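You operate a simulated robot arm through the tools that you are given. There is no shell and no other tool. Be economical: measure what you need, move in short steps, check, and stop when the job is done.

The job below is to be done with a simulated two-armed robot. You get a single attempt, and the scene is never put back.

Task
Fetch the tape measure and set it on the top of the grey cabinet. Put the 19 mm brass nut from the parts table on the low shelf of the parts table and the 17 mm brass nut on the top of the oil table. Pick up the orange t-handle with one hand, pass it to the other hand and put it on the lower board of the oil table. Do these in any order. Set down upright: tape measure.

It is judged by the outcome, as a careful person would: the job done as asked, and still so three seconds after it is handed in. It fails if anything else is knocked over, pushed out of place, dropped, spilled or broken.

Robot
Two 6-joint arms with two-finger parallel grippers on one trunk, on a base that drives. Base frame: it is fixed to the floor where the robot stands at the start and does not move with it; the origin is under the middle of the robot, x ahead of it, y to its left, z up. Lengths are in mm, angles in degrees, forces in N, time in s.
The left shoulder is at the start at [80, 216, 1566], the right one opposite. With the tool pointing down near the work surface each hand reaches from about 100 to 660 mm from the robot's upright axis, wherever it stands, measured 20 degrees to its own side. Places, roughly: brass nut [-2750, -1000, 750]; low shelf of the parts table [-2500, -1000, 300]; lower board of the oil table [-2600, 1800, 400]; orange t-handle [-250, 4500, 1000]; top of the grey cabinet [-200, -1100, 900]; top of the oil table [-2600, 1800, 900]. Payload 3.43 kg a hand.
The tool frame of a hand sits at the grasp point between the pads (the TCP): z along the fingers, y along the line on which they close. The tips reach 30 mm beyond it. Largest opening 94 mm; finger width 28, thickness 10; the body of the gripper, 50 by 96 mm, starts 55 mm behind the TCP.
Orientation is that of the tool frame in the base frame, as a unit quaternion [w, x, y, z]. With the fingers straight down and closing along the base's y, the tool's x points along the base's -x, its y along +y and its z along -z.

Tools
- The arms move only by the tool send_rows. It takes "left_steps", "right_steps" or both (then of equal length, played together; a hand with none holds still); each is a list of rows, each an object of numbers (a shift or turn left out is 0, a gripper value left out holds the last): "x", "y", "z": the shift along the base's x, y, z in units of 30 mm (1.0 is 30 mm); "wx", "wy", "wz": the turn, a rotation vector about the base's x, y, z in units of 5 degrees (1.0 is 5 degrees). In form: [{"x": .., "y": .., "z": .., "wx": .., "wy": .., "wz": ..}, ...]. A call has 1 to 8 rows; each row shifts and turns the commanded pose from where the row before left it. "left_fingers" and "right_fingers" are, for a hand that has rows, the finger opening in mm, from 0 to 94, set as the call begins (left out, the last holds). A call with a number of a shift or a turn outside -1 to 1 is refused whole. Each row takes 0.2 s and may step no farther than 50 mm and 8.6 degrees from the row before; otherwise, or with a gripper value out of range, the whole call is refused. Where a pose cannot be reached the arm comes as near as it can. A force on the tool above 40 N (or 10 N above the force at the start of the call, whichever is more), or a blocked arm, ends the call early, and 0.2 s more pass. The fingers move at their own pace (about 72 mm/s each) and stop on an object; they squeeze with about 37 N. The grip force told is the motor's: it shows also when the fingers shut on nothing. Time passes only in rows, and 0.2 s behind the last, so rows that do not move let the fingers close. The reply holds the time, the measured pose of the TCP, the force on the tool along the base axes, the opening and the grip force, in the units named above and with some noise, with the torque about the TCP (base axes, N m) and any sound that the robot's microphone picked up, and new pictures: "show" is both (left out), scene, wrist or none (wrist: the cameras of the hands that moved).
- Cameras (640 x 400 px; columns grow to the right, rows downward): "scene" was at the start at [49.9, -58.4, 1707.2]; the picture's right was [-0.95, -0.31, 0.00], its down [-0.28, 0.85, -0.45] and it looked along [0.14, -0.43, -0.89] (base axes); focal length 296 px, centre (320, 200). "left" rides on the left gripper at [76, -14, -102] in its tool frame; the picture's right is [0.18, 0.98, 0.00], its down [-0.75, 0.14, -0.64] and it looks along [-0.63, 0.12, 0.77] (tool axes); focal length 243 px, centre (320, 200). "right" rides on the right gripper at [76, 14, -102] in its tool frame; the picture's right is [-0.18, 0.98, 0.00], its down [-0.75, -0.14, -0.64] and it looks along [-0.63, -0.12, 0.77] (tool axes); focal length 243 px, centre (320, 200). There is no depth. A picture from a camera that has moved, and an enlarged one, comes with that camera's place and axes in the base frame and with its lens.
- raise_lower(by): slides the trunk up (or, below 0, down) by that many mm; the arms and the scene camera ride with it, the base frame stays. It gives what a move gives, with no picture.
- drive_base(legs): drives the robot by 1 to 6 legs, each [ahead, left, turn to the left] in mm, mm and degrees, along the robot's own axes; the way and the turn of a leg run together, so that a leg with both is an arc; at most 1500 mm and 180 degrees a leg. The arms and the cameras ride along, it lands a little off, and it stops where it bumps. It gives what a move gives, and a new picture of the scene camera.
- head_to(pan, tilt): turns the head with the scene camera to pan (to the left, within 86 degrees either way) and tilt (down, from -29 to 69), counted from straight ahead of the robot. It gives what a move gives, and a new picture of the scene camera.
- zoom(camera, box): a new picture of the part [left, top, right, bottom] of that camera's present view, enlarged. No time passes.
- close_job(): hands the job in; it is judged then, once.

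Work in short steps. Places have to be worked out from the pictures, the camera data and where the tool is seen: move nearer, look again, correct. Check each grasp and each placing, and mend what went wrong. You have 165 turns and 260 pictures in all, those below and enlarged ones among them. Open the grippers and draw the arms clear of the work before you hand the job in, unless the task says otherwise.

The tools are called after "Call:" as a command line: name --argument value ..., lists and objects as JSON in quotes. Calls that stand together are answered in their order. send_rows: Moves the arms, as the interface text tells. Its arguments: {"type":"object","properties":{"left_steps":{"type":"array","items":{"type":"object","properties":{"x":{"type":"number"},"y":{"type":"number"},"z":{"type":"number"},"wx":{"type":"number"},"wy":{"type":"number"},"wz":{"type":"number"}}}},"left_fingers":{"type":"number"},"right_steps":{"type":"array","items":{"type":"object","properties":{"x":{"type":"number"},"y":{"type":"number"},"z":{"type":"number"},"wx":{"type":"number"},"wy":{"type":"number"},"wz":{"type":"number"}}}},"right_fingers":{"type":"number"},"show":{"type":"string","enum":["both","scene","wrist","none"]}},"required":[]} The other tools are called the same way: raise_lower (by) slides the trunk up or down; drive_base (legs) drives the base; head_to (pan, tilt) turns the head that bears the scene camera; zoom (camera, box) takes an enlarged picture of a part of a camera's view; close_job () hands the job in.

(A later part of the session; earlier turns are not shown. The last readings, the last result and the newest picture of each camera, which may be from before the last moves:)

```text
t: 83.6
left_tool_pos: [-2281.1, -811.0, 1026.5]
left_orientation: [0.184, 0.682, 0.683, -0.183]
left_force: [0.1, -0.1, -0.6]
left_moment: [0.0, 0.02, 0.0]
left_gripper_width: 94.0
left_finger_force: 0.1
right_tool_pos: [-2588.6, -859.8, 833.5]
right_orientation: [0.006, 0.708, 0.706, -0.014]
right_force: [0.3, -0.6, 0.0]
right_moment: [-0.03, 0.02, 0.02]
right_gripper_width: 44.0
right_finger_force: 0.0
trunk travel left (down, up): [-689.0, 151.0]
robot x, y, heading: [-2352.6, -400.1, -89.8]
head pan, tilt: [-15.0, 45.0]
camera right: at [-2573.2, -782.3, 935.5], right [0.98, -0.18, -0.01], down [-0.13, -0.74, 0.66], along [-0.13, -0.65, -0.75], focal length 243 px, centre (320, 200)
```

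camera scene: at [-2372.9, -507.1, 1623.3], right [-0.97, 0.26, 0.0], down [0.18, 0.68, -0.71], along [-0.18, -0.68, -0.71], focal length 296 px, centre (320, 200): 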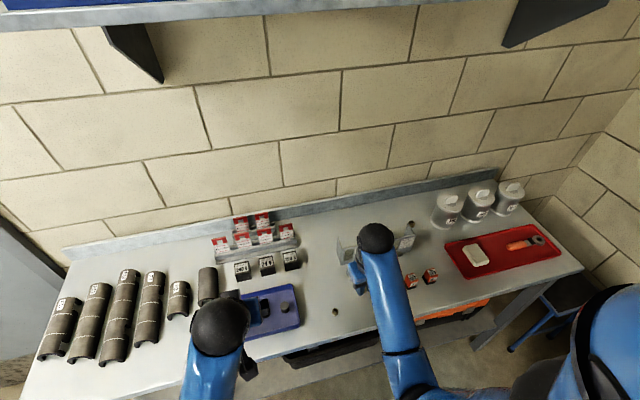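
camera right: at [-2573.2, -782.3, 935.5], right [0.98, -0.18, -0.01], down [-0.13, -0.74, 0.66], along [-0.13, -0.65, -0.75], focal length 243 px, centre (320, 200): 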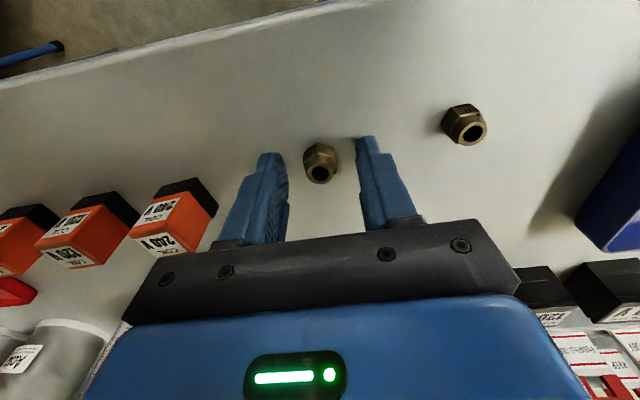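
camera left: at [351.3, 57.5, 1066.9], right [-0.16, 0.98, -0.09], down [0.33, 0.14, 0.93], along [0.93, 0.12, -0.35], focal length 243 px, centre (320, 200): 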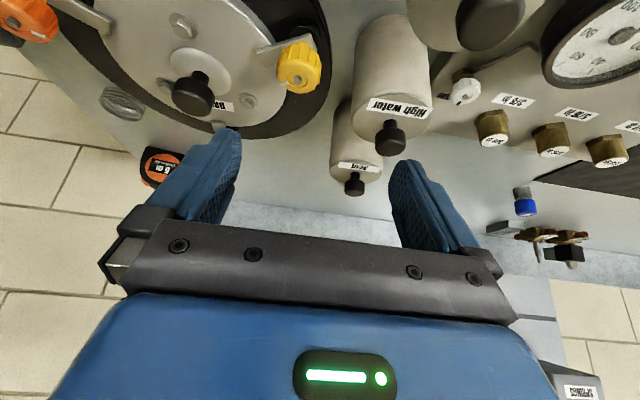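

The nut stands upright. I rise, tilt the hand 45° forward.

Call:
send_rows --right_steps '[{"z": 1}, {"z": 0.6, "wx": -1}, {"wx": -1, "y": 0.37}, {"wx": -1}, {"wx": -1}, {"wx": -1}, {"wx": -1}, {"wx": -1}]' --show "none"

Call:
send_rows --right_steps '[{"wx": -1}, {"wx": -1}, {}]' --show "wrist"

```text
t: 85.4
left_tool_pos: [-2281.7, -809.1, 1027.1]
left_orientation: [0.182, 0.683, 0.683, -0.182]
left_force: [-1.1, 0.6, 0.2]
left_moment: [-0.01, 0.01, 0.03]
left_gripper_width: 94.2
left_finger_force: 0.0
right_tool_pos: [-2589.5, -849.1, 882.7]
right_orientation: [0.219, 0.672, 0.67, -0.226]
right_force: [0.1, -0.7, -0.3]
right_moment: [-0.02, 0.01, -0.01]
right_gripper_width: 43.9
right_finger_force: 0.0
trunk travel left (down, up): [-689.0, 151.0]
robot x, y, heading: [-2350.8, -399.4, -90.1]
head pan, tilt: [-15.0, 45.0]
```

```text
t: 86.2
left_tool_pos: [-2279.8, -810.0, 1026.5]
left_orientation: [0.183, 0.682, 0.684, -0.183]
left_force: [0.0, -0.1, 0.1]
left_moment: [0.01, 0.0, -0.03]
left_gripper_width: 93.8
left_finger_force: 0.1
right_tool_pos: [-2590.0, -851.1, 882.0]
right_orientation: [0.276, 0.651, 0.648, -0.283]
right_force: [-1.2, -0.1, 0.6]
right_moment: [-0.01, -0.01, -0.03]
right_gripper_width: 44.0
right_finger_force: 0.1
trunk travel left (down, up): [-689.0, 151.0]
robot x, y, heading: [-2349.9, -398.8, -90.1]
head pan, tilt: [-15.0, 45.0]
camera right: at [-2573.3, -723.9, 898.0], right [0.98, -0.13, 0.13], down [-0.13, -0.05, 0.99], along [-0.13, -0.99, -0.07], focal length 243 px, centre (320, 200)
```

right: 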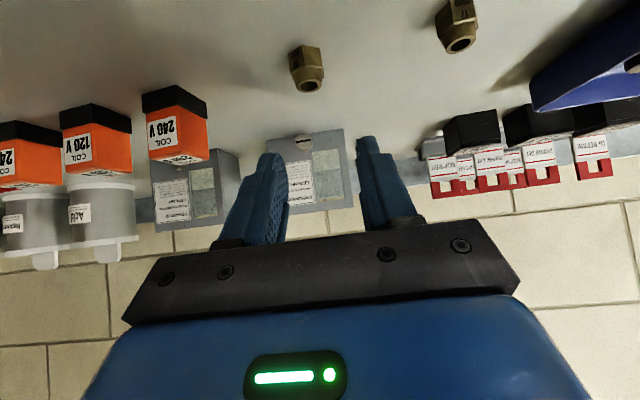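

Aligned; descend ~47 mm around the nut.

Call:
send_rows --right_steps '[{"z": -0.8}, {"z": -0.75}, {}]' --show "wrist"

```text
t: 87.0
left_tool_pos: [-2281.3, -809.4, 1026.0]
left_orientation: [0.183, 0.683, 0.683, -0.183]
left_force: [1.1, 0.9, 0.4]
left_moment: [0.02, 0.0, 0.01]
left_gripper_width: 94.2
left_finger_force: 0.1
right_tool_pos: [-2589.5, -850.0, 834.9]
right_orientation: [0.277, 0.651, 0.648, -0.283]
right_force: [-0.4, -0.5, 0.1]
right_moment: [-0.01, 0.0, 0.01]
right_gripper_width: 44.1
right_finger_force: 0.0
trunk travel left (down, up): [-689.0, 151.0]
robot x, y, heading: [-2352.2, -398.7, -89.9]
head pan, tilt: [-15.0, 45.0]
camera right: at [-2572.6, -723.9, 851.0], right [0.98, -0.13, 0.13], down [-0.13, -0.05, 0.99], along [-0.13, -0.99, -0.07], focal length 243 px, centre (320, 200)
```

right: 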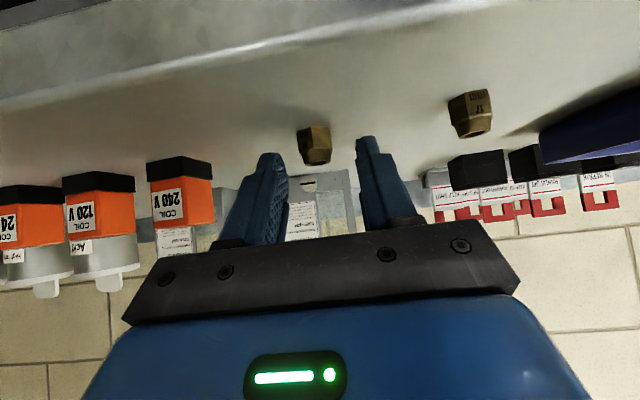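

Slightly lower and forward, then close.

Call:
send_rows --right_steps '[{"z": -0.1, "y": -0.12}, {}]' --show "none"

Call:
send_rows --right_steps '[{}, {}, {}]' --right_fingers 8 --show "none"

Call:
send_rows --right_steps '[{"z": 1}, {"z": 1}, {}]' --show "wrist"

```text
t: 87.6
left_tool_pos: [-2280.6, -811.4, 1026.4]
left_orientation: [0.183, 0.683, 0.683, -0.183]
left_force: [1.0, 0.9, -0.1]
left_moment: [-0.02, -0.03, -0.01]
left_gripper_width: 94.1
left_finger_force: 0.1
right_tool_pos: [-2588.6, -853.6, 832.0]
right_orientation: [0.276, 0.651, 0.648, -0.283]
right_force: [-0.2, 0.3, -0.1]
right_moment: [0.0, 0.02, 0.0]
right_gripper_width: 43.8
right_finger_force: 0.0
trunk travel left (down, up): [-689.0, 151.0]
robot x, y, heading: [-2349.0, -401.6, -90.0]
head pan, tilt: [-15.0, 45.0]
```

```text
t: 88.4
left_tool_pos: [-2280.6, -809.0, 1025.7]
left_orientation: [0.182, 0.683, 0.684, -0.182]
left_force: [-0.1, -0.1, 0.0]
left_moment: [0.0, 0.0, 0.01]
left_gripper_width: 94.1
left_finger_force: 0.1
right_tool_pos: [-2588.2, -851.9, 832.1]
right_orientation: [0.276, 0.651, 0.648, -0.283]
right_force: [0.0, 0.6, -0.2]
right_moment: [0.0, -0.01, -0.02]
right_gripper_width: 17.3
right_finger_force: 37.2
trunk travel left (down, up): [-689.0, 151.0]
robot x, y, heading: [-2349.0, -402.2, -89.9]
head pan, tilt: [-15.0, 45.0]
```

```text
t: 89.2
left_tool_pos: [-2281.6, -810.6, 1026.1]
left_orientation: [0.184, 0.682, 0.683, -0.183]
left_force: [0.8, -0.2, -0.6]
left_moment: [-0.01, 0.0, 0.0]
left_gripper_width: 94.1
left_finger_force: 0.1
right_tool_pos: [-2589.1, -852.7, 892.8]
right_orientation: [0.276, 0.651, 0.647, -0.283]
right_force: [-0.9, 0.0, 0.1]
right_moment: [-0.01, 0.02, 0.0]
right_gripper_width: 17.6
right_finger_force: 36.7
trunk travel left (down, up): [-689.0, 151.0]
robot x, y, heading: [-2349.9, -400.7, -89.9]
head pan, tilt: [-15.0, 45.0]
camera right: at [-2573.6, -727.1, 909.0], right [0.98, -0.14, 0.13], down [-0.13, -0.05, 0.99], along [-0.13, -0.99, -0.07], focal length 243 px, centre (320, 200)
```

right: 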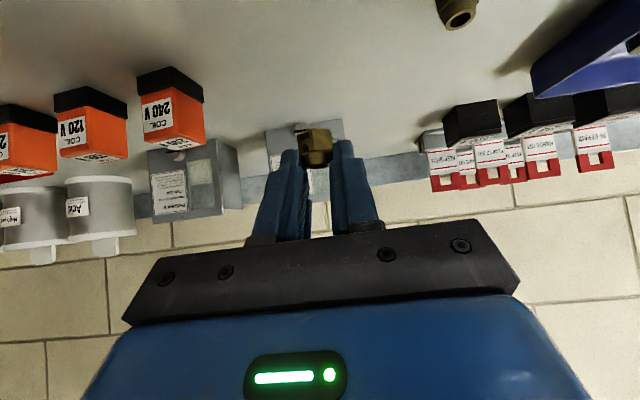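

Regripped. I back away from the table and look at the low shelf.

Call:
drive_base --legs '[[-400, 0, 0]]'

Call:
raise_lower --by -400

Call:
head_to --pan 0 --tilt 30

```text
t: 91.7
left_tool_pos: [-2279.9, -408.2, 1024.9]
left_orientation: [0.184, 0.68, 0.686, -0.181]
left_force: [0.0, 0.2, 0.3]
left_moment: [0.05, 0.02, 0.0]
left_gripper_width: 93.9
left_finger_force: 0.1
right_tool_pos: [-2589.1, -453.7, 891.5]
right_orientation: [0.277, 0.649, 0.65, -0.282]
right_force: [1.0, 0.6, -0.5]
right_moment: [0.06, -0.02, 0.0]
right_gripper_width: 17.5
right_finger_force: 37.5
trunk travel left (down, up): [-689.0, 151.0]
robot x, y, heading: [-2356.4, 6.3, -89.6]
head pan, tilt: [-15.0, 45.0]
camera scene: at [-2374.5, -106.4, 1623.1], right [-0.97, 0.25, 0.0], down [0.18, 0.69, -0.71], along [-0.18, -0.68, -0.71], focal length 296 px, centre (320, 200)
```

scene: 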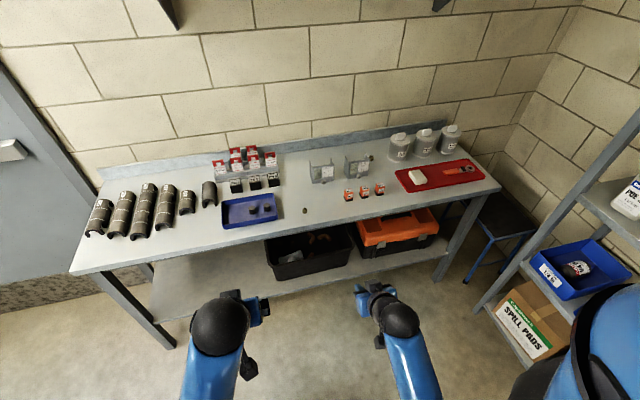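

```text
t: 95.6
left_tool_pos: [-2281.3, -407.2, 627.3]
left_orientation: [0.184, 0.68, 0.685, -0.183]
left_force: [0.2, 0.3, -0.7]
left_moment: [0.08, 0.03, 0.02]
left_gripper_width: 94.1
left_finger_force: 0.1
right_tool_pos: [-2588.4, -452.1, 492.8]
right_orientation: [0.278, 0.649, 0.65, -0.283]
right_force: [-0.2, -0.1, -0.4]
right_moment: [0.0, -0.02, 0.02]
right_gripper_width: 17.4
right_finger_force: 36.6
trunk travel left (down, up): [-289.0, 551.0]
robot x, y, heading: [-2354.4, 4.6, -89.8]
head pan, tilt: [-15.0, 45.0]
```

```text
t: 96.3
left_tool_pos: [-2280.4, -406.9, 625.6]
left_orientation: [0.184, 0.68, 0.686, -0.182]
left_force: [0.3, 1.1, -0.8]
left_moment: [0.02, 0.01, -0.01]
left_gripper_width: 94.0
left_finger_force: 0.1
right_tool_pos: [-2588.3, -451.8, 491.8]
right_orientation: [0.277, 0.649, 0.65, -0.282]
right_force: [0.1, 0.2, 0.2]
right_moment: [-0.02, 0.01, -0.02]
right_gripper_width: 17.6
right_finger_force: 36.7
trunk travel left (down, up): [-289.0, 551.0]
robot x, y, heading: [-2355.1, 1.7, -89.6]
head pan, tilt: [0.0, 30.0]
camera scene: at [-2353.4, -116.1, 1245.8], right [-1.0, -0.01, 0.0], down [0.0, 0.5, -0.87], along [0.01, -0.87, -0.5], focal length 296 px, centre (320, 200)
```

scene: 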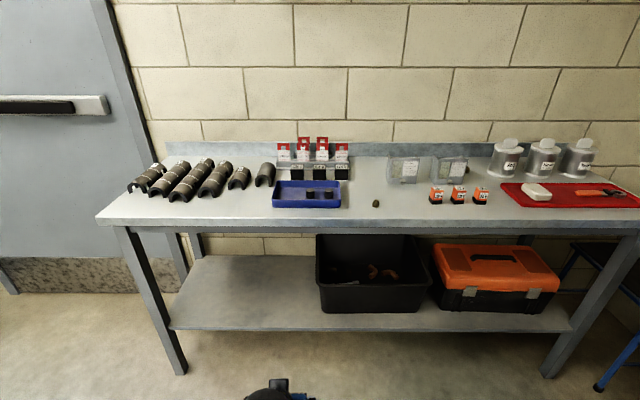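

Shelf is free between x≈−1900 and −2300 at z≈270. I pull the left hand in, then shift the base so the right hand is at x≈−2130.

Call:
send_rows --left_steps '[{"y": 1, "z": 0.5}, {"y": 1, "z": 0.5}, {"y": 1, "z": 0.5}, {"y": 1, "z": 0.5}, {"y": 1}, {"y": 1}]' --show "none"

Call:
drive_base --legs '[[0, 455, 0], [180, 0, 0]]'

```text
t: 97.7
left_tool_pos: [-2320.3, -273.5, 606.8]
left_orientation: [0.184, 0.68, 0.686, -0.182]
left_force: [0.0, -0.4, -0.1]
left_moment: [-0.02, 0.0, -0.02]
left_gripper_width: 93.6
left_finger_force: 0.1
left hand out of reach, approached as far as the arm can: row 2, 3, 4, 5, 6
right_tool_pos: [-2590.0, -452.9, 492.3]
right_orientation: [0.277, 0.649, 0.65, -0.282]
right_force: [0.1, -0.3, -0.4]
right_moment: [0.03, 0.0, -0.02]
right_gripper_width: 17.5
right_finger_force: 37.2
trunk travel left (down, up): [-289.0, 551.0]
robot x, y, heading: [-2350.4, 0.4, -89.5]
head pan, tilt: [0.0, 30.0]
```

```text
t: 101.6
left_tool_pos: [-1854.1, -447.8, 607.8]
left_orientation: [0.184, 0.679, 0.687, -0.181]
left_force: [-0.4, -1.2, -0.3]
left_moment: [0.0, 0.02, -0.01]
left_gripper_width: 93.9
left_finger_force: 0.1
right_tool_pos: [-2122.5, -628.1, 491.4]
right_orientation: [0.277, 0.648, 0.652, -0.281]
right_force: [-1.0, -0.9, -0.7]
right_moment: [0.01, 0.01, 0.02]
right_gripper_width: 17.7
right_finger_force: 37.2
trunk travel left (down, up): [-289.0, 551.0]
robot x, y, heading: [-1888.6, -171.9, -89.2]
head pan, tilt: [0.0, 30.0]
camera scene: at [-1887.6, -292.4, 1245.8], right [-1.0, -0.01, 0.0], down [-0.01, 0.5, -0.87], along [0.01, -0.87, -0.5], focal length 296 px, centre (320, 200)
```

scene: 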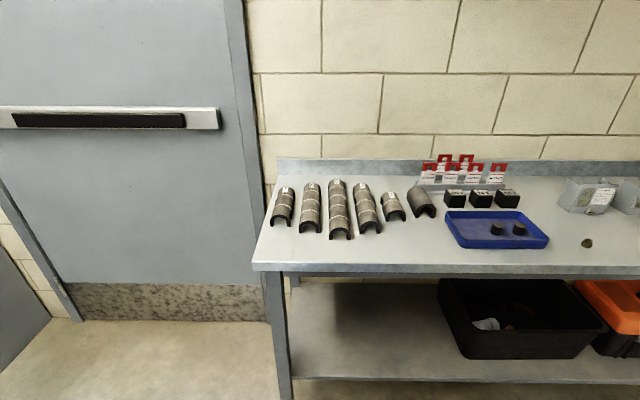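

Now I lower the trunk 110 mm and look with the wrist camera, which views horizontally under the table.

Call:
raise_lower --by -110

Call:
send_rows --right_steps '[{}]' --show "both"

```text
t: 103.0
left_tool_pos: [-1855.4, -448.0, 497.8]
left_orientation: [0.184, 0.678, 0.688, -0.181]
left_force: [0.8, -0.7, -0.1]
left_moment: [0.01, 0.02, 0.02]
left_gripper_width: 94.1
left_finger_force: 0.1
right_tool_pos: [-2121.4, -628.1, 382.1]
right_orientation: [0.278, 0.647, 0.651, -0.282]
right_force: [0.1, -0.2, 0.5]
right_moment: [0.03, 0.02, 0.0]
right_gripper_width: 17.5
right_finger_force: 36.8
trunk travel left (down, up): [-179.0, 661.0]
robot x, y, heading: [-1891.9, -174.4, -89.3]
head pan, tilt: [0.0, 30.0]
```

```text
t: 103.5
left_tool_pos: [-1854.2, -448.3, 498.2]
left_orientation: [0.185, 0.679, 0.687, -0.181]
left_force: [0.5, 0.2, 0.2]
left_moment: [0.0, -0.01, -0.02]
left_gripper_width: 94.0
left_finger_force: 0.0
right_tool_pos: [-2123.5, -628.5, 382.5]
right_orientation: [0.278, 0.647, 0.651, -0.282]
right_force: [0.6, -0.4, -1.1]
right_moment: [0.01, 0.03, -0.01]
right_gripper_width: 17.6
right_finger_force: 36.9
trunk travel left (down, up): [-179.0, 661.0]
robot x, y, heading: [-1888.0, -173.1, -89.0]
head pan, tilt: [0.0, 30.0]
camera scene: at [-1887.6, -291.3, 1135.9], right [-1.0, -0.01, 0.0], down [-0.01, 0.5, -0.87], along [0.01, -0.87, -0.5], focal length 296 px, centre (320, 200)
camera right: at [-2107.0, -501.9, 398.8], right [0.98, -0.12, 0.13], down [-0.13, -0.05, 0.99], along [-0.12, -0.99, -0.07], focal length 243 px, centre (320, 200)
```

scene: 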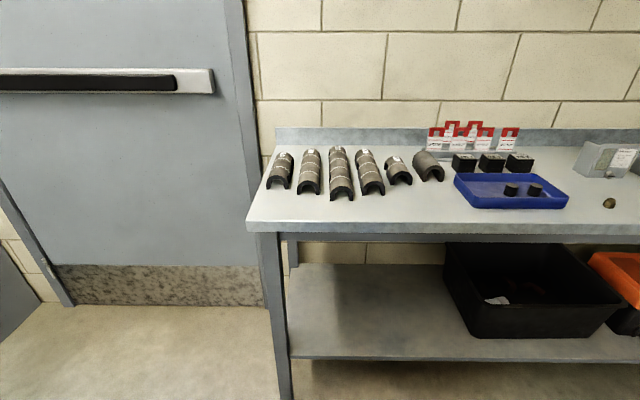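
right: 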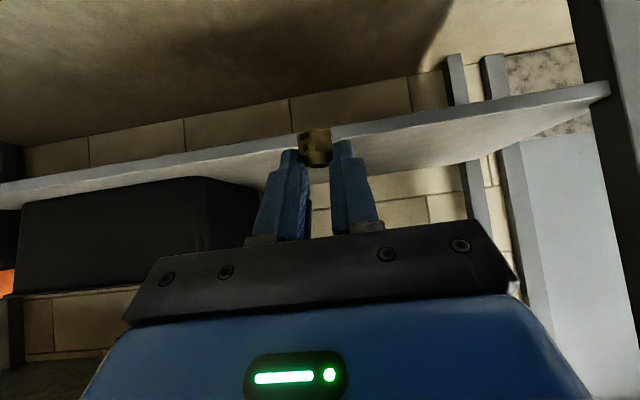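

Shelf front edge triangulates to y≈−815, z≈302. I drive 245 mm ahead so the nut is ~70 mm inside the edge.

Call:
drive_base --legs '[[245, 0, 0]]'

Call:
send_rows --right_steps '[{"z": -0.5}, {}]' --show "wrist"

```text
t: 105.2
left_tool_pos: [-1853.8, -690.9, 496.6]
left_orientation: [0.185, 0.68, 0.686, -0.182]
left_force: [0.3, -0.1, 0.1]
left_moment: [-0.04, -0.01, 0.01]
left_gripper_width: 94.0
left_finger_force: 0.1
right_tool_pos: [-2121.5, -870.2, 382.5]
right_orientation: [0.277, 0.649, 0.65, -0.282]
right_force: [-0.1, 0.4, -0.7]
right_moment: [-0.05, 0.02, 0.0]
right_gripper_width: 17.7
right_finger_force: 37.4
trunk travel left (down, up): [-179.0, 661.0]
robot x, y, heading: [-1886.4, -411.2, -89.5]
head pan, tilt: [0.0, 30.0]
camera scene: at [-1885.5, -534.1, 1135.8], right [-1.0, -0.01, 0.0], down [0.0, 0.5, -0.87], along [0.01, -0.87, -0.5], focal length 296 px, centre (320, 200)
```

scene: 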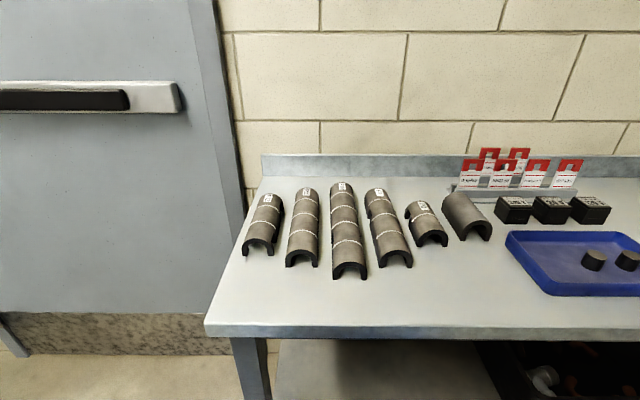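

```text
t: 105.8
left_tool_pos: [-1854.0, -690.5, 497.5]
left_orientation: [0.184, 0.681, 0.685, -0.182]
left_force: [-0.4, 0.1, 0.0]
left_moment: [0.03, 0.01, -0.04]
left_gripper_width: 94.0
left_finger_force: 0.0
right_tool_pos: [-2119.7, -869.0, 368.0]
right_orientation: [0.276, 0.649, 0.65, -0.283]
right_force: [-1.0, 0.4, -0.3]
right_moment: [0.02, 0.02, 0.01]
right_gripper_width: 17.6
right_finger_force: 37.3
trunk travel left (down, up): [-179.0, 661.0]
robot x, y, heading: [-1888.1, -415.1, -89.4]
head pan, tilt: [0.0, 30.0]
camera right: at [-2105.1, -742.9, 383.7], right [0.98, -0.13, 0.13], down [-0.13, -0.05, 0.99], along [-0.12, -0.99, -0.07], focal length 243 px, centre (320, 200)
```

right: 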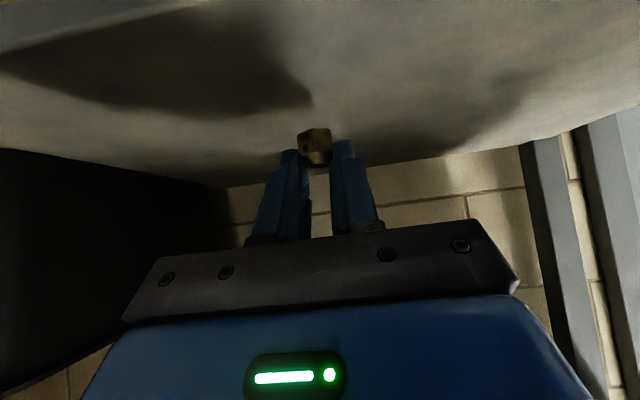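

Lowering in fine steps until contact.

Call:
send_rows --right_steps '[{"z": -0.12}, {"z": -0.12}, {"z": -0.12}, {"z": -0.12}, {"z": -0.12}, {"z": -0.12}, {}]' --show "wrist"

```text
t: 107.4
left_tool_pos: [-1852.4, -689.6, 497.2]
left_orientation: [0.184, 0.679, 0.687, -0.181]
left_force: [1.0, -0.6, -0.8]
left_moment: [0.03, 0.01, -0.04]
left_gripper_width: 94.0
left_finger_force: 0.1
right_tool_pos: [-2121.8, -869.9, 344.9]
right_orientation: [0.278, 0.649, 0.65, -0.282]
right_force: [0.0, 0.3, -0.6]
right_moment: [-0.01, 0.03, 0.02]
right_gripper_width: 17.7
right_finger_force: 37.4
trunk travel left (down, up): [-179.0, 661.0]
robot x, y, heading: [-1886.8, -413.6, -89.3]
head pan, tilt: [0.0, 30.0]
camera right: at [-2106.1, -743.3, 362.4], right [0.98, -0.13, 0.13], down [-0.13, -0.05, 0.99], along [-0.12, -0.99, -0.07], focal length 243 px, centre (320, 200)
```

right: 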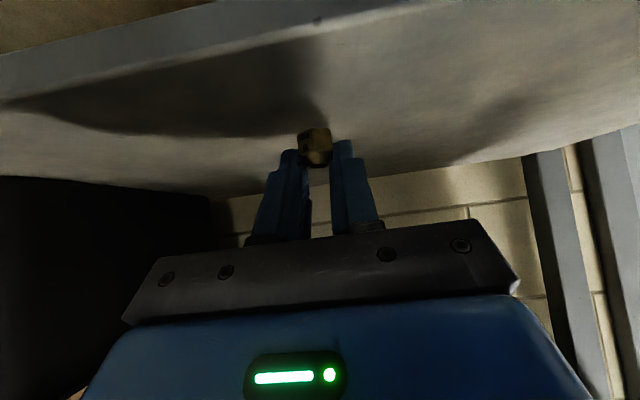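

No contact yet at z 345; the shadow is converging. Continue.

Call:
send_rows --right_steps '[{"z": -0.1}, {"z": -0.1}, {"z": -0.1}, {"z": -0.1}, {"z": -0.1}, {}]' --show "wrist"

```text
t: 108.8
left_tool_pos: [-1852.7, -690.5, 496.7]
left_orientation: [0.185, 0.68, 0.686, -0.181]
left_force: [-0.1, 0.2, 0.0]
left_moment: [0.04, -0.01, 0.02]
left_gripper_width: 94.1
left_finger_force: 0.1
right_tool_pos: [-2120.2, -869.3, 332.6]
right_orientation: [0.278, 0.649, 0.649, -0.283]
right_force: [-0.6, 0.8, 5.8]
right_moment: [-0.06, -0.01, -0.03]
right_gripper_width: 17.6
right_finger_force: 36.9
trunk travel left (down, up): [-179.0, 661.0]
robot x, y, heading: [-1885.2, -411.2, -89.4]
head pan, tilt: [0.0, 30.0]
camera right: at [-2105.2, -743.2, 348.3], right [0.98, -0.13, 0.13], down [-0.13, -0.05, 0.99], along [-0.12, -0.99, -0.06], focal length 243 px, centre (320, 200)
```

right: 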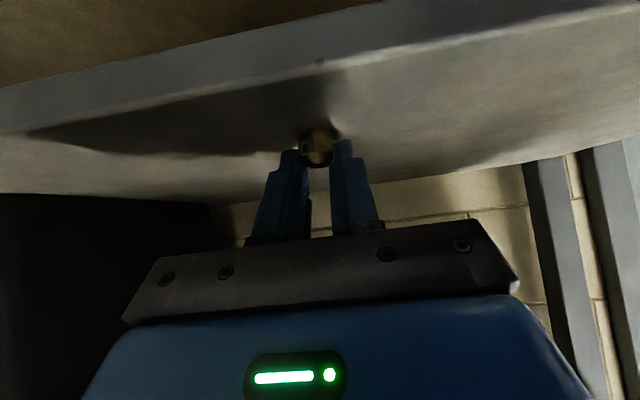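

Contact (≈6 N). Release, then withdraw back along the tool.

Call:
send_rows --right_steps '[{}, {}, {}]' --right_fingers 50 --show "none"

Call:
send_rows --right_steps '[{"z": 0.5, "y": 0.5}, {"z": 0.5, "y": 0.7}, {"y": 1}, {}]' --show "wrist"

```text
t: 109.6
left_tool_pos: [-1853.6, -691.1, 498.0]
left_orientation: [0.185, 0.68, 0.686, -0.182]
left_force: [-0.9, 0.0, 0.2]
left_moment: [0.01, 0.06, -0.01]
left_gripper_width: 93.9
left_finger_force: 0.0
right_tool_pos: [-2121.1, -868.4, 330.2]
right_orientation: [0.276, 0.65, 0.65, -0.282]
right_force: [0.7, 0.1, -0.5]
right_moment: [0.01, -0.01, -0.01]
right_gripper_width: 49.9
right_finger_force: 0.1
trunk travel left (down, up): [-179.0, 661.0]
robot x, y, heading: [-1889.2, -416.6, -89.6]
head pan, tilt: [0.0, 30.0]
```

```text
t: 110.6
left_tool_pos: [-1854.2, -690.1, 497.9]
left_orientation: [0.184, 0.68, 0.686, -0.182]
left_force: [0.6, -0.6, -0.4]
left_moment: [0.03, -0.04, 0.0]
left_gripper_width: 94.0
left_finger_force: 0.0
right_tool_pos: [-2120.9, -802.2, 361.8]
right_orientation: [0.277, 0.65, 0.649, -0.282]
right_force: [-0.3, -0.3, -0.3]
right_moment: [-0.01, 0.0, 0.0]
right_gripper_width: 49.6
right_finger_force: 0.0
trunk travel left (down, up): [-179.0, 661.0]
robot x, y, heading: [-1886.5, -413.4, -89.5]
head pan, tilt: [0.0, 30.0]
camera right: at [-2106.1, -676.6, 377.9], right [0.98, -0.13, 0.13], down [-0.13, -0.05, 0.99], along [-0.12, -0.99, -0.07], focal length 243 px, centre (320, 200)
```

right: 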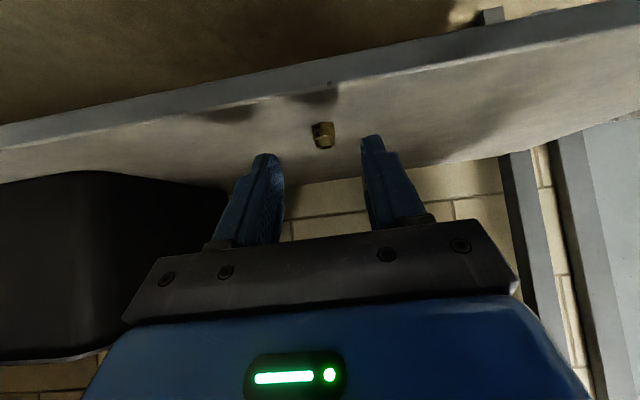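

The 19 mm nut stands on the low shelf. Now for the 17 mm nut: back out, shift right, raise the trunk.

Call:
drive_base --legs '[[-290, 0, -0.5], [0, -390, 0]]'

Call:
raise_lower --by 545

Call:
head_to --pan -10 --tilt 45

```text
t: 114.7
left_tool_pos: [-2240.4, -403.7, 498.1]
left_orientation: [0.184, 0.68, 0.686, -0.181]
left_force: [-1.0, -0.4, 1.2]
left_moment: [0.01, 0.05, -0.01]
left_gripper_width: 93.9
left_finger_force: 0.1
right_tool_pos: [-2509.9, -515.2, 361.4]
right_orientation: [0.277, 0.65, 0.649, -0.282]
right_force: [-1.2, -0.2, 0.2]
right_moment: [0.02, -0.03, 0.01]
right_gripper_width: 49.9
right_finger_force: 0.1
trunk travel left (down, up): [-179.0, 661.0]
robot x, y, heading: [-2273.0, -122.3, -89.7]
head pan, tilt: [0.0, 30.0]
camera scene: at [-2273.3, -245.8, 1135.9], right [-1.0, -0.01, 0.0], down [0.0, 0.5, -0.87], along [0.01, -0.87, -0.5], focal length 296 px, centre (320, 200)
```

scene: 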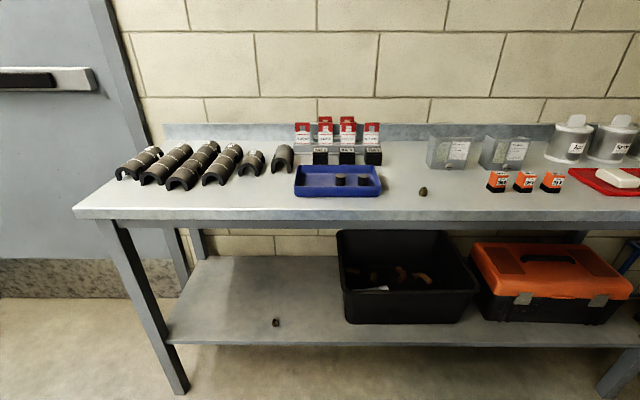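

```text
refused: 545 is not a number from -400 to 400
```

```text
t: 115.4
left_tool_pos: [-2240.0, -403.6, 498.1]
left_orientation: [0.184, 0.681, 0.685, -0.182]
left_force: [-0.9, 0.2, 0.4]
left_moment: [-0.01, 0.01, -0.01]
left_gripper_width: 94.2
left_finger_force: 0.2
right_tool_pos: [-2509.4, -516.3, 362.5]
right_orientation: [0.276, 0.65, 0.649, -0.283]
right_force: [0.6, -0.2, 0.0]
right_moment: [-0.01, -0.01, 0.01]
right_gripper_width: 49.8
right_finger_force: 0.1
trunk travel left (down, up): [-179.0, 661.0]
robot x, y, heading: [-2272.7, -125.5, -89.6]
head pan, tilt: [-10.0, 45.0]
camera scene: at [-2286.9, -235.6, 1113.3], right [-0.99, 0.17, 0.0], down [0.12, 0.7, -0.71], along [-0.12, -0.7, -0.71], focal length 296 px, centre (320, 200)
```

scene: 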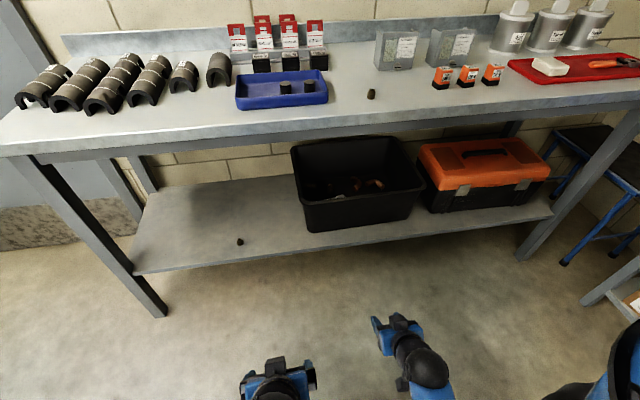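

The nut is seen standing on the shelf. Raise the trunk in two moves, then go in.

Call:
raise_lower --by 400

Call:
raise_lower --by 130

Call:
drive_base --legs '[[280, 0, 0]]'

Call:
send_rows --right_steps '[{}]' --show "wrist"

```text
t: 119.3
left_tool_pos: [-2239.9, -403.5, 898.2]
left_orientation: [0.185, 0.68, 0.686, -0.181]
left_force: [-0.2, -0.2, -0.7]
left_moment: [0.0, -0.01, -0.01]
left_gripper_width: 94.1
left_finger_force: 0.1
right_tool_pos: [-2509.9, -513.7, 761.0]
right_orientation: [0.277, 0.65, 0.649, -0.283]
right_force: [-0.3, 0.1, 0.1]
right_moment: [0.0, -0.03, 0.04]
right_gripper_width: 50.0
right_finger_force: 0.1
trunk travel left (down, up): [-579.0, 261.0]
robot x, y, heading: [-2276.0, -128.3, -89.7]
head pan, tilt: [-10.0, 45.0]
```

```text
t: 120.8
left_tool_pos: [-2240.2, -403.9, 1027.7]
left_orientation: [0.184, 0.68, 0.686, -0.182]
left_force: [0.0, 0.8, -0.5]
left_moment: [0.01, -0.02, 0.02]
left_gripper_width: 94.2
left_finger_force: 0.0
right_tool_pos: [-2509.1, -513.5, 890.5]
right_orientation: [0.277, 0.649, 0.649, -0.283]
right_force: [0.3, 0.1, 0.2]
right_moment: [-0.04, 0.02, 0.01]
right_gripper_width: 49.7
right_finger_force: 0.1
trunk travel left (down, up): [-709.0, 131.0]
robot x, y, heading: [-2275.8, -126.8, -89.7]
head pan, tilt: [-10.0, 45.0]
```

```text
t: 122.8
left_tool_pos: [-2238.6, -677.2, 1028.2]
left_orientation: [0.184, 0.681, 0.685, -0.182]
left_force: [0.0, -0.2, 0.4]
left_moment: [0.01, -0.04, 0.0]
left_gripper_width: 94.2
left_finger_force: 0.0
right_tool_pos: [-2507.8, -789.6, 891.6]
right_orientation: [0.277, 0.65, 0.649, -0.282]
right_force: [0.9, 0.0, 0.6]
right_moment: [0.0, 0.05, -0.03]
right_gripper_width: 50.1
right_finger_force: 0.1
trunk travel left (down, up): [-709.0, 131.0]
robot x, y, heading: [-2270.5, -401.8, -89.8]
head pan, tilt: [-10.0, 45.0]
camera scene: at [-2285.1, -509.5, 1643.5], right [-0.99, 0.17, 0.0], down [0.12, 0.7, -0.71], along [-0.12, -0.7, -0.71], focal length 296 px, centre (320, 200)
```

scene: 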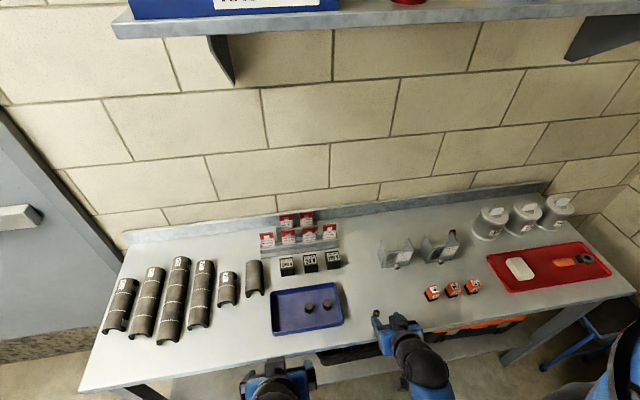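

```text
t: 123.2
left_tool_pos: [-2239.4, -679.5, 1027.6]
left_orientation: [0.185, 0.68, 0.686, -0.181]
left_force: [0.8, 0.1, 0.1]
left_moment: [0.03, 0.01, 0.0]
left_gripper_width: 94.4
left_finger_force: 0.1
right_tool_pos: [-2507.0, -791.1, 891.1]
right_orientation: [0.277, 0.65, 0.649, -0.283]
right_force: [1.1, -0.8, -0.3]
right_moment: [-0.01, 0.03, 0.0]
right_gripper_width: 50.1
right_finger_force: 0.1
trunk travel left (down, up): [-709.0, 131.0]
robot x, y, heading: [-2272.9, -403.0, -89.6]
head pan, tilt: [-10.0, 45.0]
camera right: at [-2491.9, -665.0, 907.8], right [0.98, -0.13, 0.13], down [-0.13, -0.05, 0.99], along [-0.12, -0.99, -0.07], focal length 243 px, centre (320, 200)
```

right: 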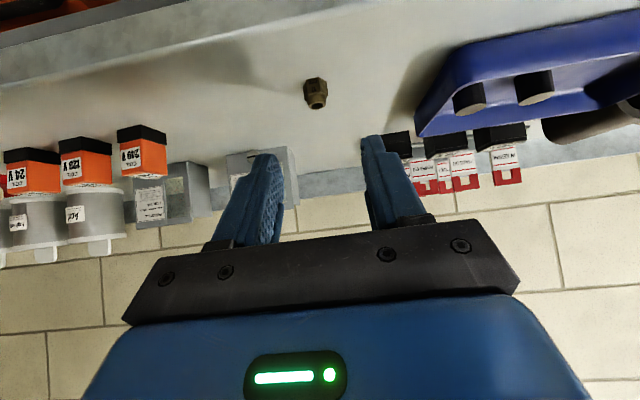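

Call:
zoom --camera "right" --box '[284, 65, 348, 105]'

```text
10.00 times, centred on (316, 85) of right
camera zoom: at [-2491.9, -665.0, 907.8], right [0.98, -0.13, 0.13], down [-0.13, -0.05, 0.99], along [-0.12, -0.99, -0.07], focal length 2426 px, centre (360, 1350)
```

zoom: 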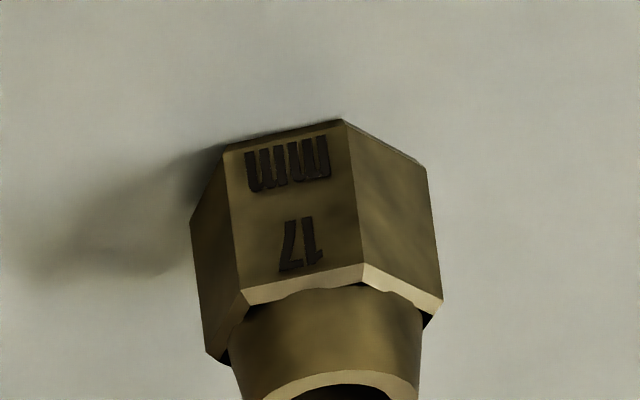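

17 mm nut fixed at (−2507,−853) with a flat normal at about −24°. I yaw the hand −24° and move above it.

Call:
send_rows --right_steps '[{"wz": -1, "y": -0.4}, {"wz": -1, "y": -0.4}, {"wz": -1, "y": -0.4}, {"wz": -1, "y": -0.3}, {"wz": -0.7, "y": -0.3, "x": 0.1}, {}]' --right_fingers 44 --show "wrist"

```text
t: 124.6
left_tool_pos: [-2239.0, -680.0, 1028.1]
left_orientation: [0.184, 0.681, 0.685, -0.183]
left_force: [-0.5, 0.0, -0.3]
left_moment: [-0.02, 0.02, 0.01]
left_gripper_width: 94.1
left_finger_force: 0.1
right_tool_pos: [-2503.8, -844.8, 890.1]
right_orientation: [0.213, 0.769, 0.502, -0.334]
right_force: [0.8, 0.1, 0.0]
right_moment: [-0.01, -0.01, 0.02]
right_gripper_width: 44.1
right_finger_force: 0.1
trunk travel left (down, up): [-709.0, 131.0]
robot x, y, heading: [-2271.4, -401.5, -89.6]
head pan, tilt: [-10.0, 45.0]
camera right: at [-2438.8, -735.2, 907.0], right [0.85, -0.51, 0.13], down [-0.14, 0.01, 0.99], along [-0.51, -0.86, -0.07], focal length 243 px, centre (320, 200)
```

right: 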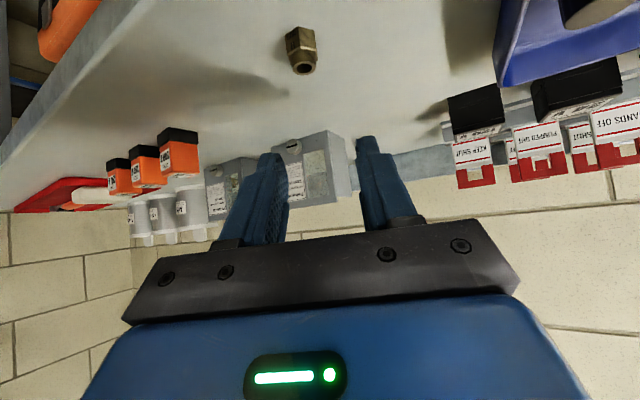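

Alignment is as predicted. Descend to z≈833.

Call:
send_rows --right_steps '[{"z": -0.9}, {"z": -0.7}, {"z": -0.3}, {}]' --show "wrist"

```text
t: 125.6
left_tool_pos: [-2240.1, -679.4, 1028.2]
left_orientation: [0.184, 0.681, 0.685, -0.182]
left_force: [0.5, 0.5, 0.4]
left_moment: [-0.01, 0.01, 0.0]
left_gripper_width: 93.9
left_finger_force: 0.1
right_tool_pos: [-2503.0, -844.2, 832.0]
right_orientation: [0.214, 0.768, 0.504, -0.333]
right_force: [-0.4, -0.4, 0.4]
right_moment: [0.01, -0.03, 0.01]
right_gripper_width: 44.1
right_finger_force: 0.0
trunk travel left (down, up): [-709.0, 131.0]
robot x, y, heading: [-2268.4, -404.7, -89.7]
head pan, tilt: [-10.0, 45.0]
camera right: at [-2439.5, -734.4, 849.5], right [0.85, -0.51, 0.13], down [-0.14, 0.01, 0.99], along [-0.51, -0.86, -0.07], focal length 243 px, centre (320, 200)
```

right: 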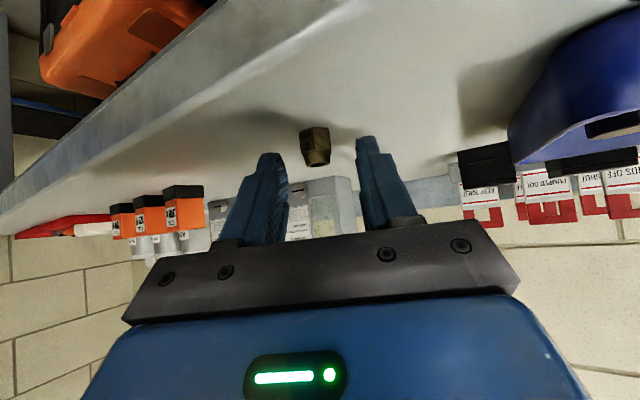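

Same geometry as the previous good grip; close and lift.

Call:
send_rows --right_steps '[{}, {}, {}]' --right_fingers 6 --show "none"

Call:
send_rows --right_steps '[{"z": 0.7}, {"z": 1}, {}]' --show "wrist"

```text
t: 126.4
left_tool_pos: [-2238.9, -679.7, 1028.5]
left_orientation: [0.184, 0.681, 0.685, -0.181]
left_force: [0.2, 0.1, 0.2]
left_moment: [0.03, 0.01, 0.02]
left_gripper_width: 94.0
left_finger_force: 0.1
right_tool_pos: [-2504.7, -844.2, 832.5]
right_orientation: [0.214, 0.768, 0.504, -0.332]
right_force: [0.1, 0.1, -0.9]
right_moment: [-0.01, -0.02, -0.01]
right_gripper_width: 15.4
right_finger_force: 36.9
trunk travel left (down, up): [-709.0, 131.0]
robot x, y, heading: [-2272.5, -401.2, -89.5]
head pan, tilt: [-10.0, 45.0]
```

```text
t: 127.2
left_tool_pos: [-2238.7, -680.1, 1028.4]
left_orientation: [0.184, 0.681, 0.685, -0.182]
left_force: [0.2, -1.0, -0.3]
left_moment: [0.01, 0.02, -0.05]
left_gripper_width: 94.0
left_finger_force: 0.1
right_tool_pos: [-2503.1, -846.3, 884.1]
right_orientation: [0.213, 0.769, 0.503, -0.332]
right_force: [0.1, -0.7, -0.2]
right_moment: [0.0, 0.02, 0.01]
right_gripper_width: 15.5
right_finger_force: 37.2
trunk travel left (down, up): [-709.0, 131.0]
robot x, y, heading: [-2273.6, -401.5, -89.7]
head pan, tilt: [-10.0, 45.0]
camera right: at [-2438.6, -736.4, 900.0], right [0.85, -0.51, 0.13], down [-0.14, 0.01, 0.99], along [-0.51, -0.86, -0.07], focal length 243 px, centre (320, 200)
```

right: 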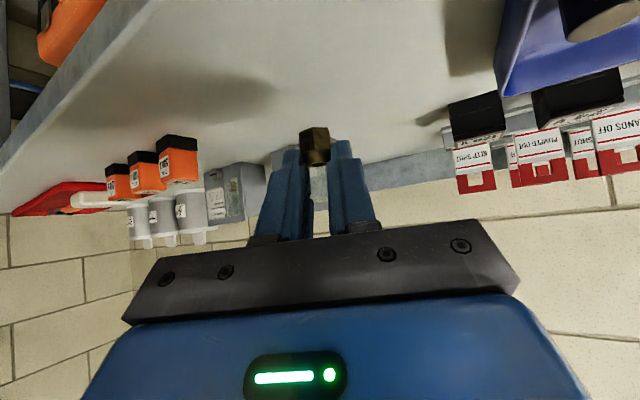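

The 17 mm nut is held. I back away, raise the trunk and turn around to face the oil table.

Call:
drive_base --legs '[[-420, 0, 0], [0, 0, 180]]'

Call:
raise_lower --by 125

Call:
head_to --pan 0 --tilt 25

```text
t: 137.0
left_tool_pos: [-2287.8, 294.8, 1027.1]
left_orientation: [0.187, -0.662, 0.703, 0.179]
left_force: [0.4, -0.8, -0.4]
left_moment: [0.0, 0.01, -0.02]
left_gripper_width: 94.2
left_finger_force: 0.0
right_tool_pos: [-2012.2, 442.2, 884.0]
right_orientation: [0.338, -0.478, 0.785, 0.202]
right_force: [0.6, -0.5, -1.1]
right_moment: [0.01, -0.02, -0.03]
right_gripper_width: 15.8
right_finger_force: 36.7
trunk travel left (down, up): [-709.0, 131.0]
robot x, y, heading: [-2271.5, 16.8, 86.7]
head pan, tilt: [-10.0, 45.0]
camera scene: at [-2252.8, 127.3, 1643.3], right [0.97, -0.23, 0.0], down [-0.16, -0.69, -0.71], along [0.16, 0.69, -0.71], focal length 296 px, centre (320, 200)
```

scene: 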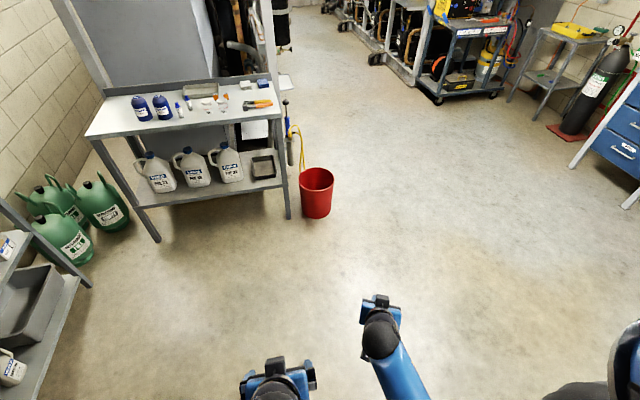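

```text
t: 138.5
left_tool_pos: [-2289.1, 293.8, 1152.2]
left_orientation: [0.188, -0.662, 0.703, 0.178]
left_force: [0.0, -0.7, -0.1]
left_moment: [0.02, 0.01, 0.04]
left_gripper_width: 94.0
left_finger_force: 0.0
right_tool_pos: [-2013.6, 442.3, 1008.2]
right_orientation: [0.34, -0.477, 0.785, 0.201]
right_force: [1.1, -0.5, -0.2]
right_moment: [-0.04, -0.03, 0.01]
right_gripper_width: 15.1
right_finger_force: 37.5
trunk travel left (down, up): [-834.0, 6.0]
robot x, y, heading: [-2275.6, 14.7, 86.3]
head pan, tilt: [-10.0, 45.0]
```

```text
t: 139.3
left_tool_pos: [-2288.1, 294.9, 1152.2]
left_orientation: [0.188, -0.662, 0.703, 0.179]
left_force: [0.2, -0.1, 0.7]
left_moment: [0.01, -0.01, 0.0]
left_gripper_width: 94.0
left_finger_force: 0.1
right_tool_pos: [-2014.1, 443.3, 1007.9]
right_orientation: [0.339, -0.478, 0.785, 0.202]
right_force: [0.1, -0.2, -0.6]
right_moment: [0.02, 0.01, 0.04]
right_gripper_width: 15.4
right_finger_force: 37.2
trunk travel left (down, up): [-834.0, 6.0]
robot x, y, heading: [-2271.7, 15.8, 86.4]
head pan, tilt: [0.0, 25.0]
camera scene: at [-2266.1, 140.2, 1798.8], right [1.0, -0.06, 0.0], down [-0.03, -0.42, -0.91], along [0.05, 0.9, -0.42], focal length 296 px, centre (320, 200)
```

scene: 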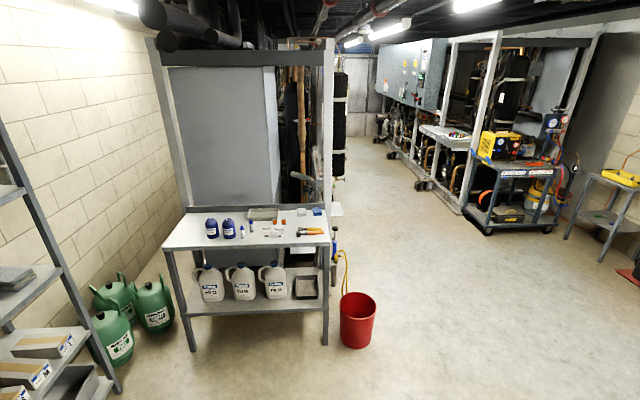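

The oil table is ahead. I square up, shift left ~460 mm and advance, then look closely at the top's free space.

Call:
drive_base --legs '[[0, 0, 3.5], [0, 460, 0], [880, 0, 0]]'

Call:
head_to --pan -5 --tilt 45

```text
t: 146.9
left_tool_pos: [-2753.7, 1196.3, 1153.1]
left_orientation: [0.183, -0.681, 0.685, 0.183]
left_force: [0.1, -0.9, 0.2]
left_moment: [-0.02, 0.0, 0.02]
left_gripper_width: 94.3
left_finger_force: 0.0
right_tool_pos: [-2487.4, 1359.0, 1009.9]
right_orientation: [0.335, -0.498, 0.772, 0.211]
right_force: [0.5, 0.4, 0.8]
right_moment: [-0.01, 0.02, 0.04]
right_gripper_width: 15.3
right_finger_force: 36.9
trunk travel left (down, up): [-834.0, 6.0]
robot x, y, heading: [-2726.6, 921.9, 89.7]
head pan, tilt: [0.0, 25.0]
camera scene: at [-2723.3, 1042.3, 1799.0], right [1.0, -0.01, 0.0], down [0.0, -0.42, -0.91], along [0.01, 0.91, -0.42], focal length 296 px, centre (320, 200)
```

scene: 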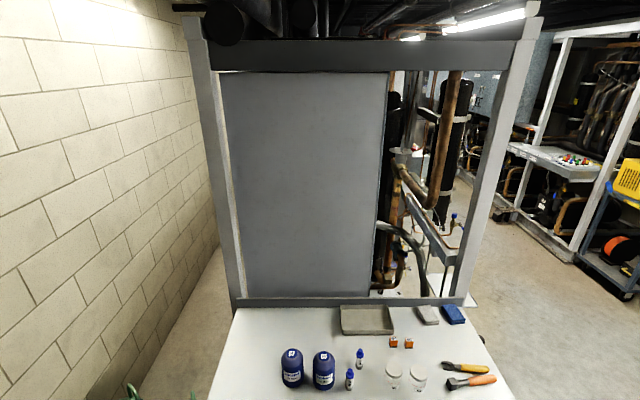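

```text
t: 147.7
left_tool_pos: [-2753.5, 1198.0, 1152.5]
left_orientation: [0.182, -0.682, 0.685, 0.183]
left_force: [-0.3, -1.0, 0.3]
left_moment: [0.01, 0.02, -0.02]
left_gripper_width: 93.8
left_finger_force: 0.1
right_tool_pos: [-2485.6, 1361.1, 1008.4]
right_orientation: [0.333, -0.499, 0.772, 0.211]
right_force: [0.0, 0.4, -1.0]
right_moment: [0.03, 0.04, 0.01]
right_gripper_width: 15.1
right_finger_force: 37.2
trunk travel left (down, up): [-834.0, 6.0]
robot x, y, heading: [-2721.9, 920.7, 89.9]
head pan, tilt: [-5.0, 45.0]
camera scene: at [-2716.3, 1033.4, 1768.3], right [1.0, -0.09, 0.0], down [-0.07, -0.7, -0.71], along [0.07, 0.7, -0.71], focal length 296 px, centre (320, 200)
```

scene: 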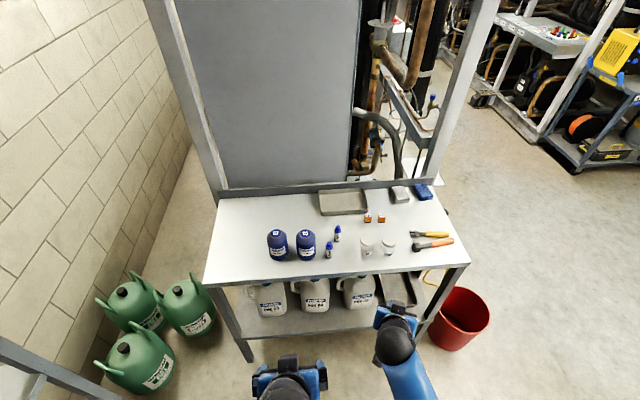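

There's a free front spot between the beakers and the pliers at about (−2330,1575). I drive so the hand is nearly over it, staying high.

Call:
drive_base --legs '[[0, -158, 0], [170, 0, 0]]'

Call:
send_rows --right_steps '[{}]' --show "wrist"

```text
t: 150.2
left_tool_pos: [-2595.4, 1366.8, 1154.4]
left_orientation: [0.184, -0.681, 0.684, 0.185]
left_force: [-0.2, -0.3, 0.3]
left_moment: [0.04, -0.01, 0.02]
left_gripper_width: 93.7
left_finger_force: 0.1
right_tool_pos: [-2328.6, 1530.6, 1010.0]
right_orientation: [0.334, -0.499, 0.771, 0.213]
right_force: [-0.4, -0.2, -0.1]
right_moment: [0.01, 0.04, 0.01]
right_gripper_width: 15.5
right_finger_force: 36.9
trunk travel left (down, up): [-834.0, 6.0]
robot x, y, heading: [-2565.1, 1093.6, 89.7]
head pan, tilt: [-5.0, 45.0]
camera scene: at [-2556.4, 1199.9, 1768.7], right [1.0, -0.09, 0.0], down [-0.06, -0.7, -0.71], along [0.06, 0.71, -0.7], focal length 296 px, centre (320, 200)
```

scene: 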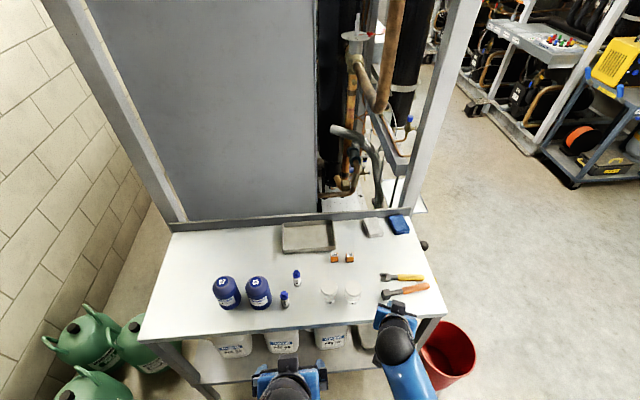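

```text
t: 150.6
left_tool_pos: [-2596.1, 1370.4, 1152.9]
left_orientation: [0.182, -0.682, 0.684, 0.182]
left_force: [-0.9, 0.2, -0.2]
left_moment: [0.0, 0.0, -0.02]
left_gripper_width: 94.1
left_finger_force: 0.0
right_tool_pos: [-2329.2, 1534.7, 1006.9]
right_orientation: [0.334, -0.5, 0.771, 0.211]
right_force: [-0.5, 0.5, -0.1]
right_moment: [0.01, -0.01, -0.01]
right_gripper_width: 15.7
right_finger_force: 36.8
trunk travel left (down, up): [-834.0, 6.0]
robot x, y, heading: [-2565.4, 1091.8, 89.9]
head pan, tilt: [-5.0, 45.0]
camera right: at [-2393.9, 1424.3, 1024.4], right [-0.84, 0.52, 0.13], down [0.14, -0.01, 0.99], along [0.52, 0.85, -0.07], focal length 243 px, centre (320, 200)
```

right: 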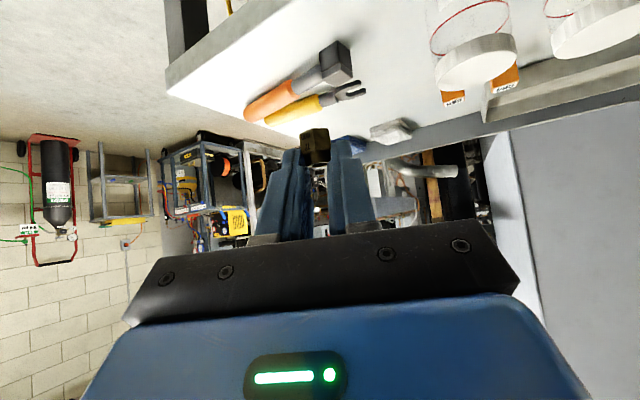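

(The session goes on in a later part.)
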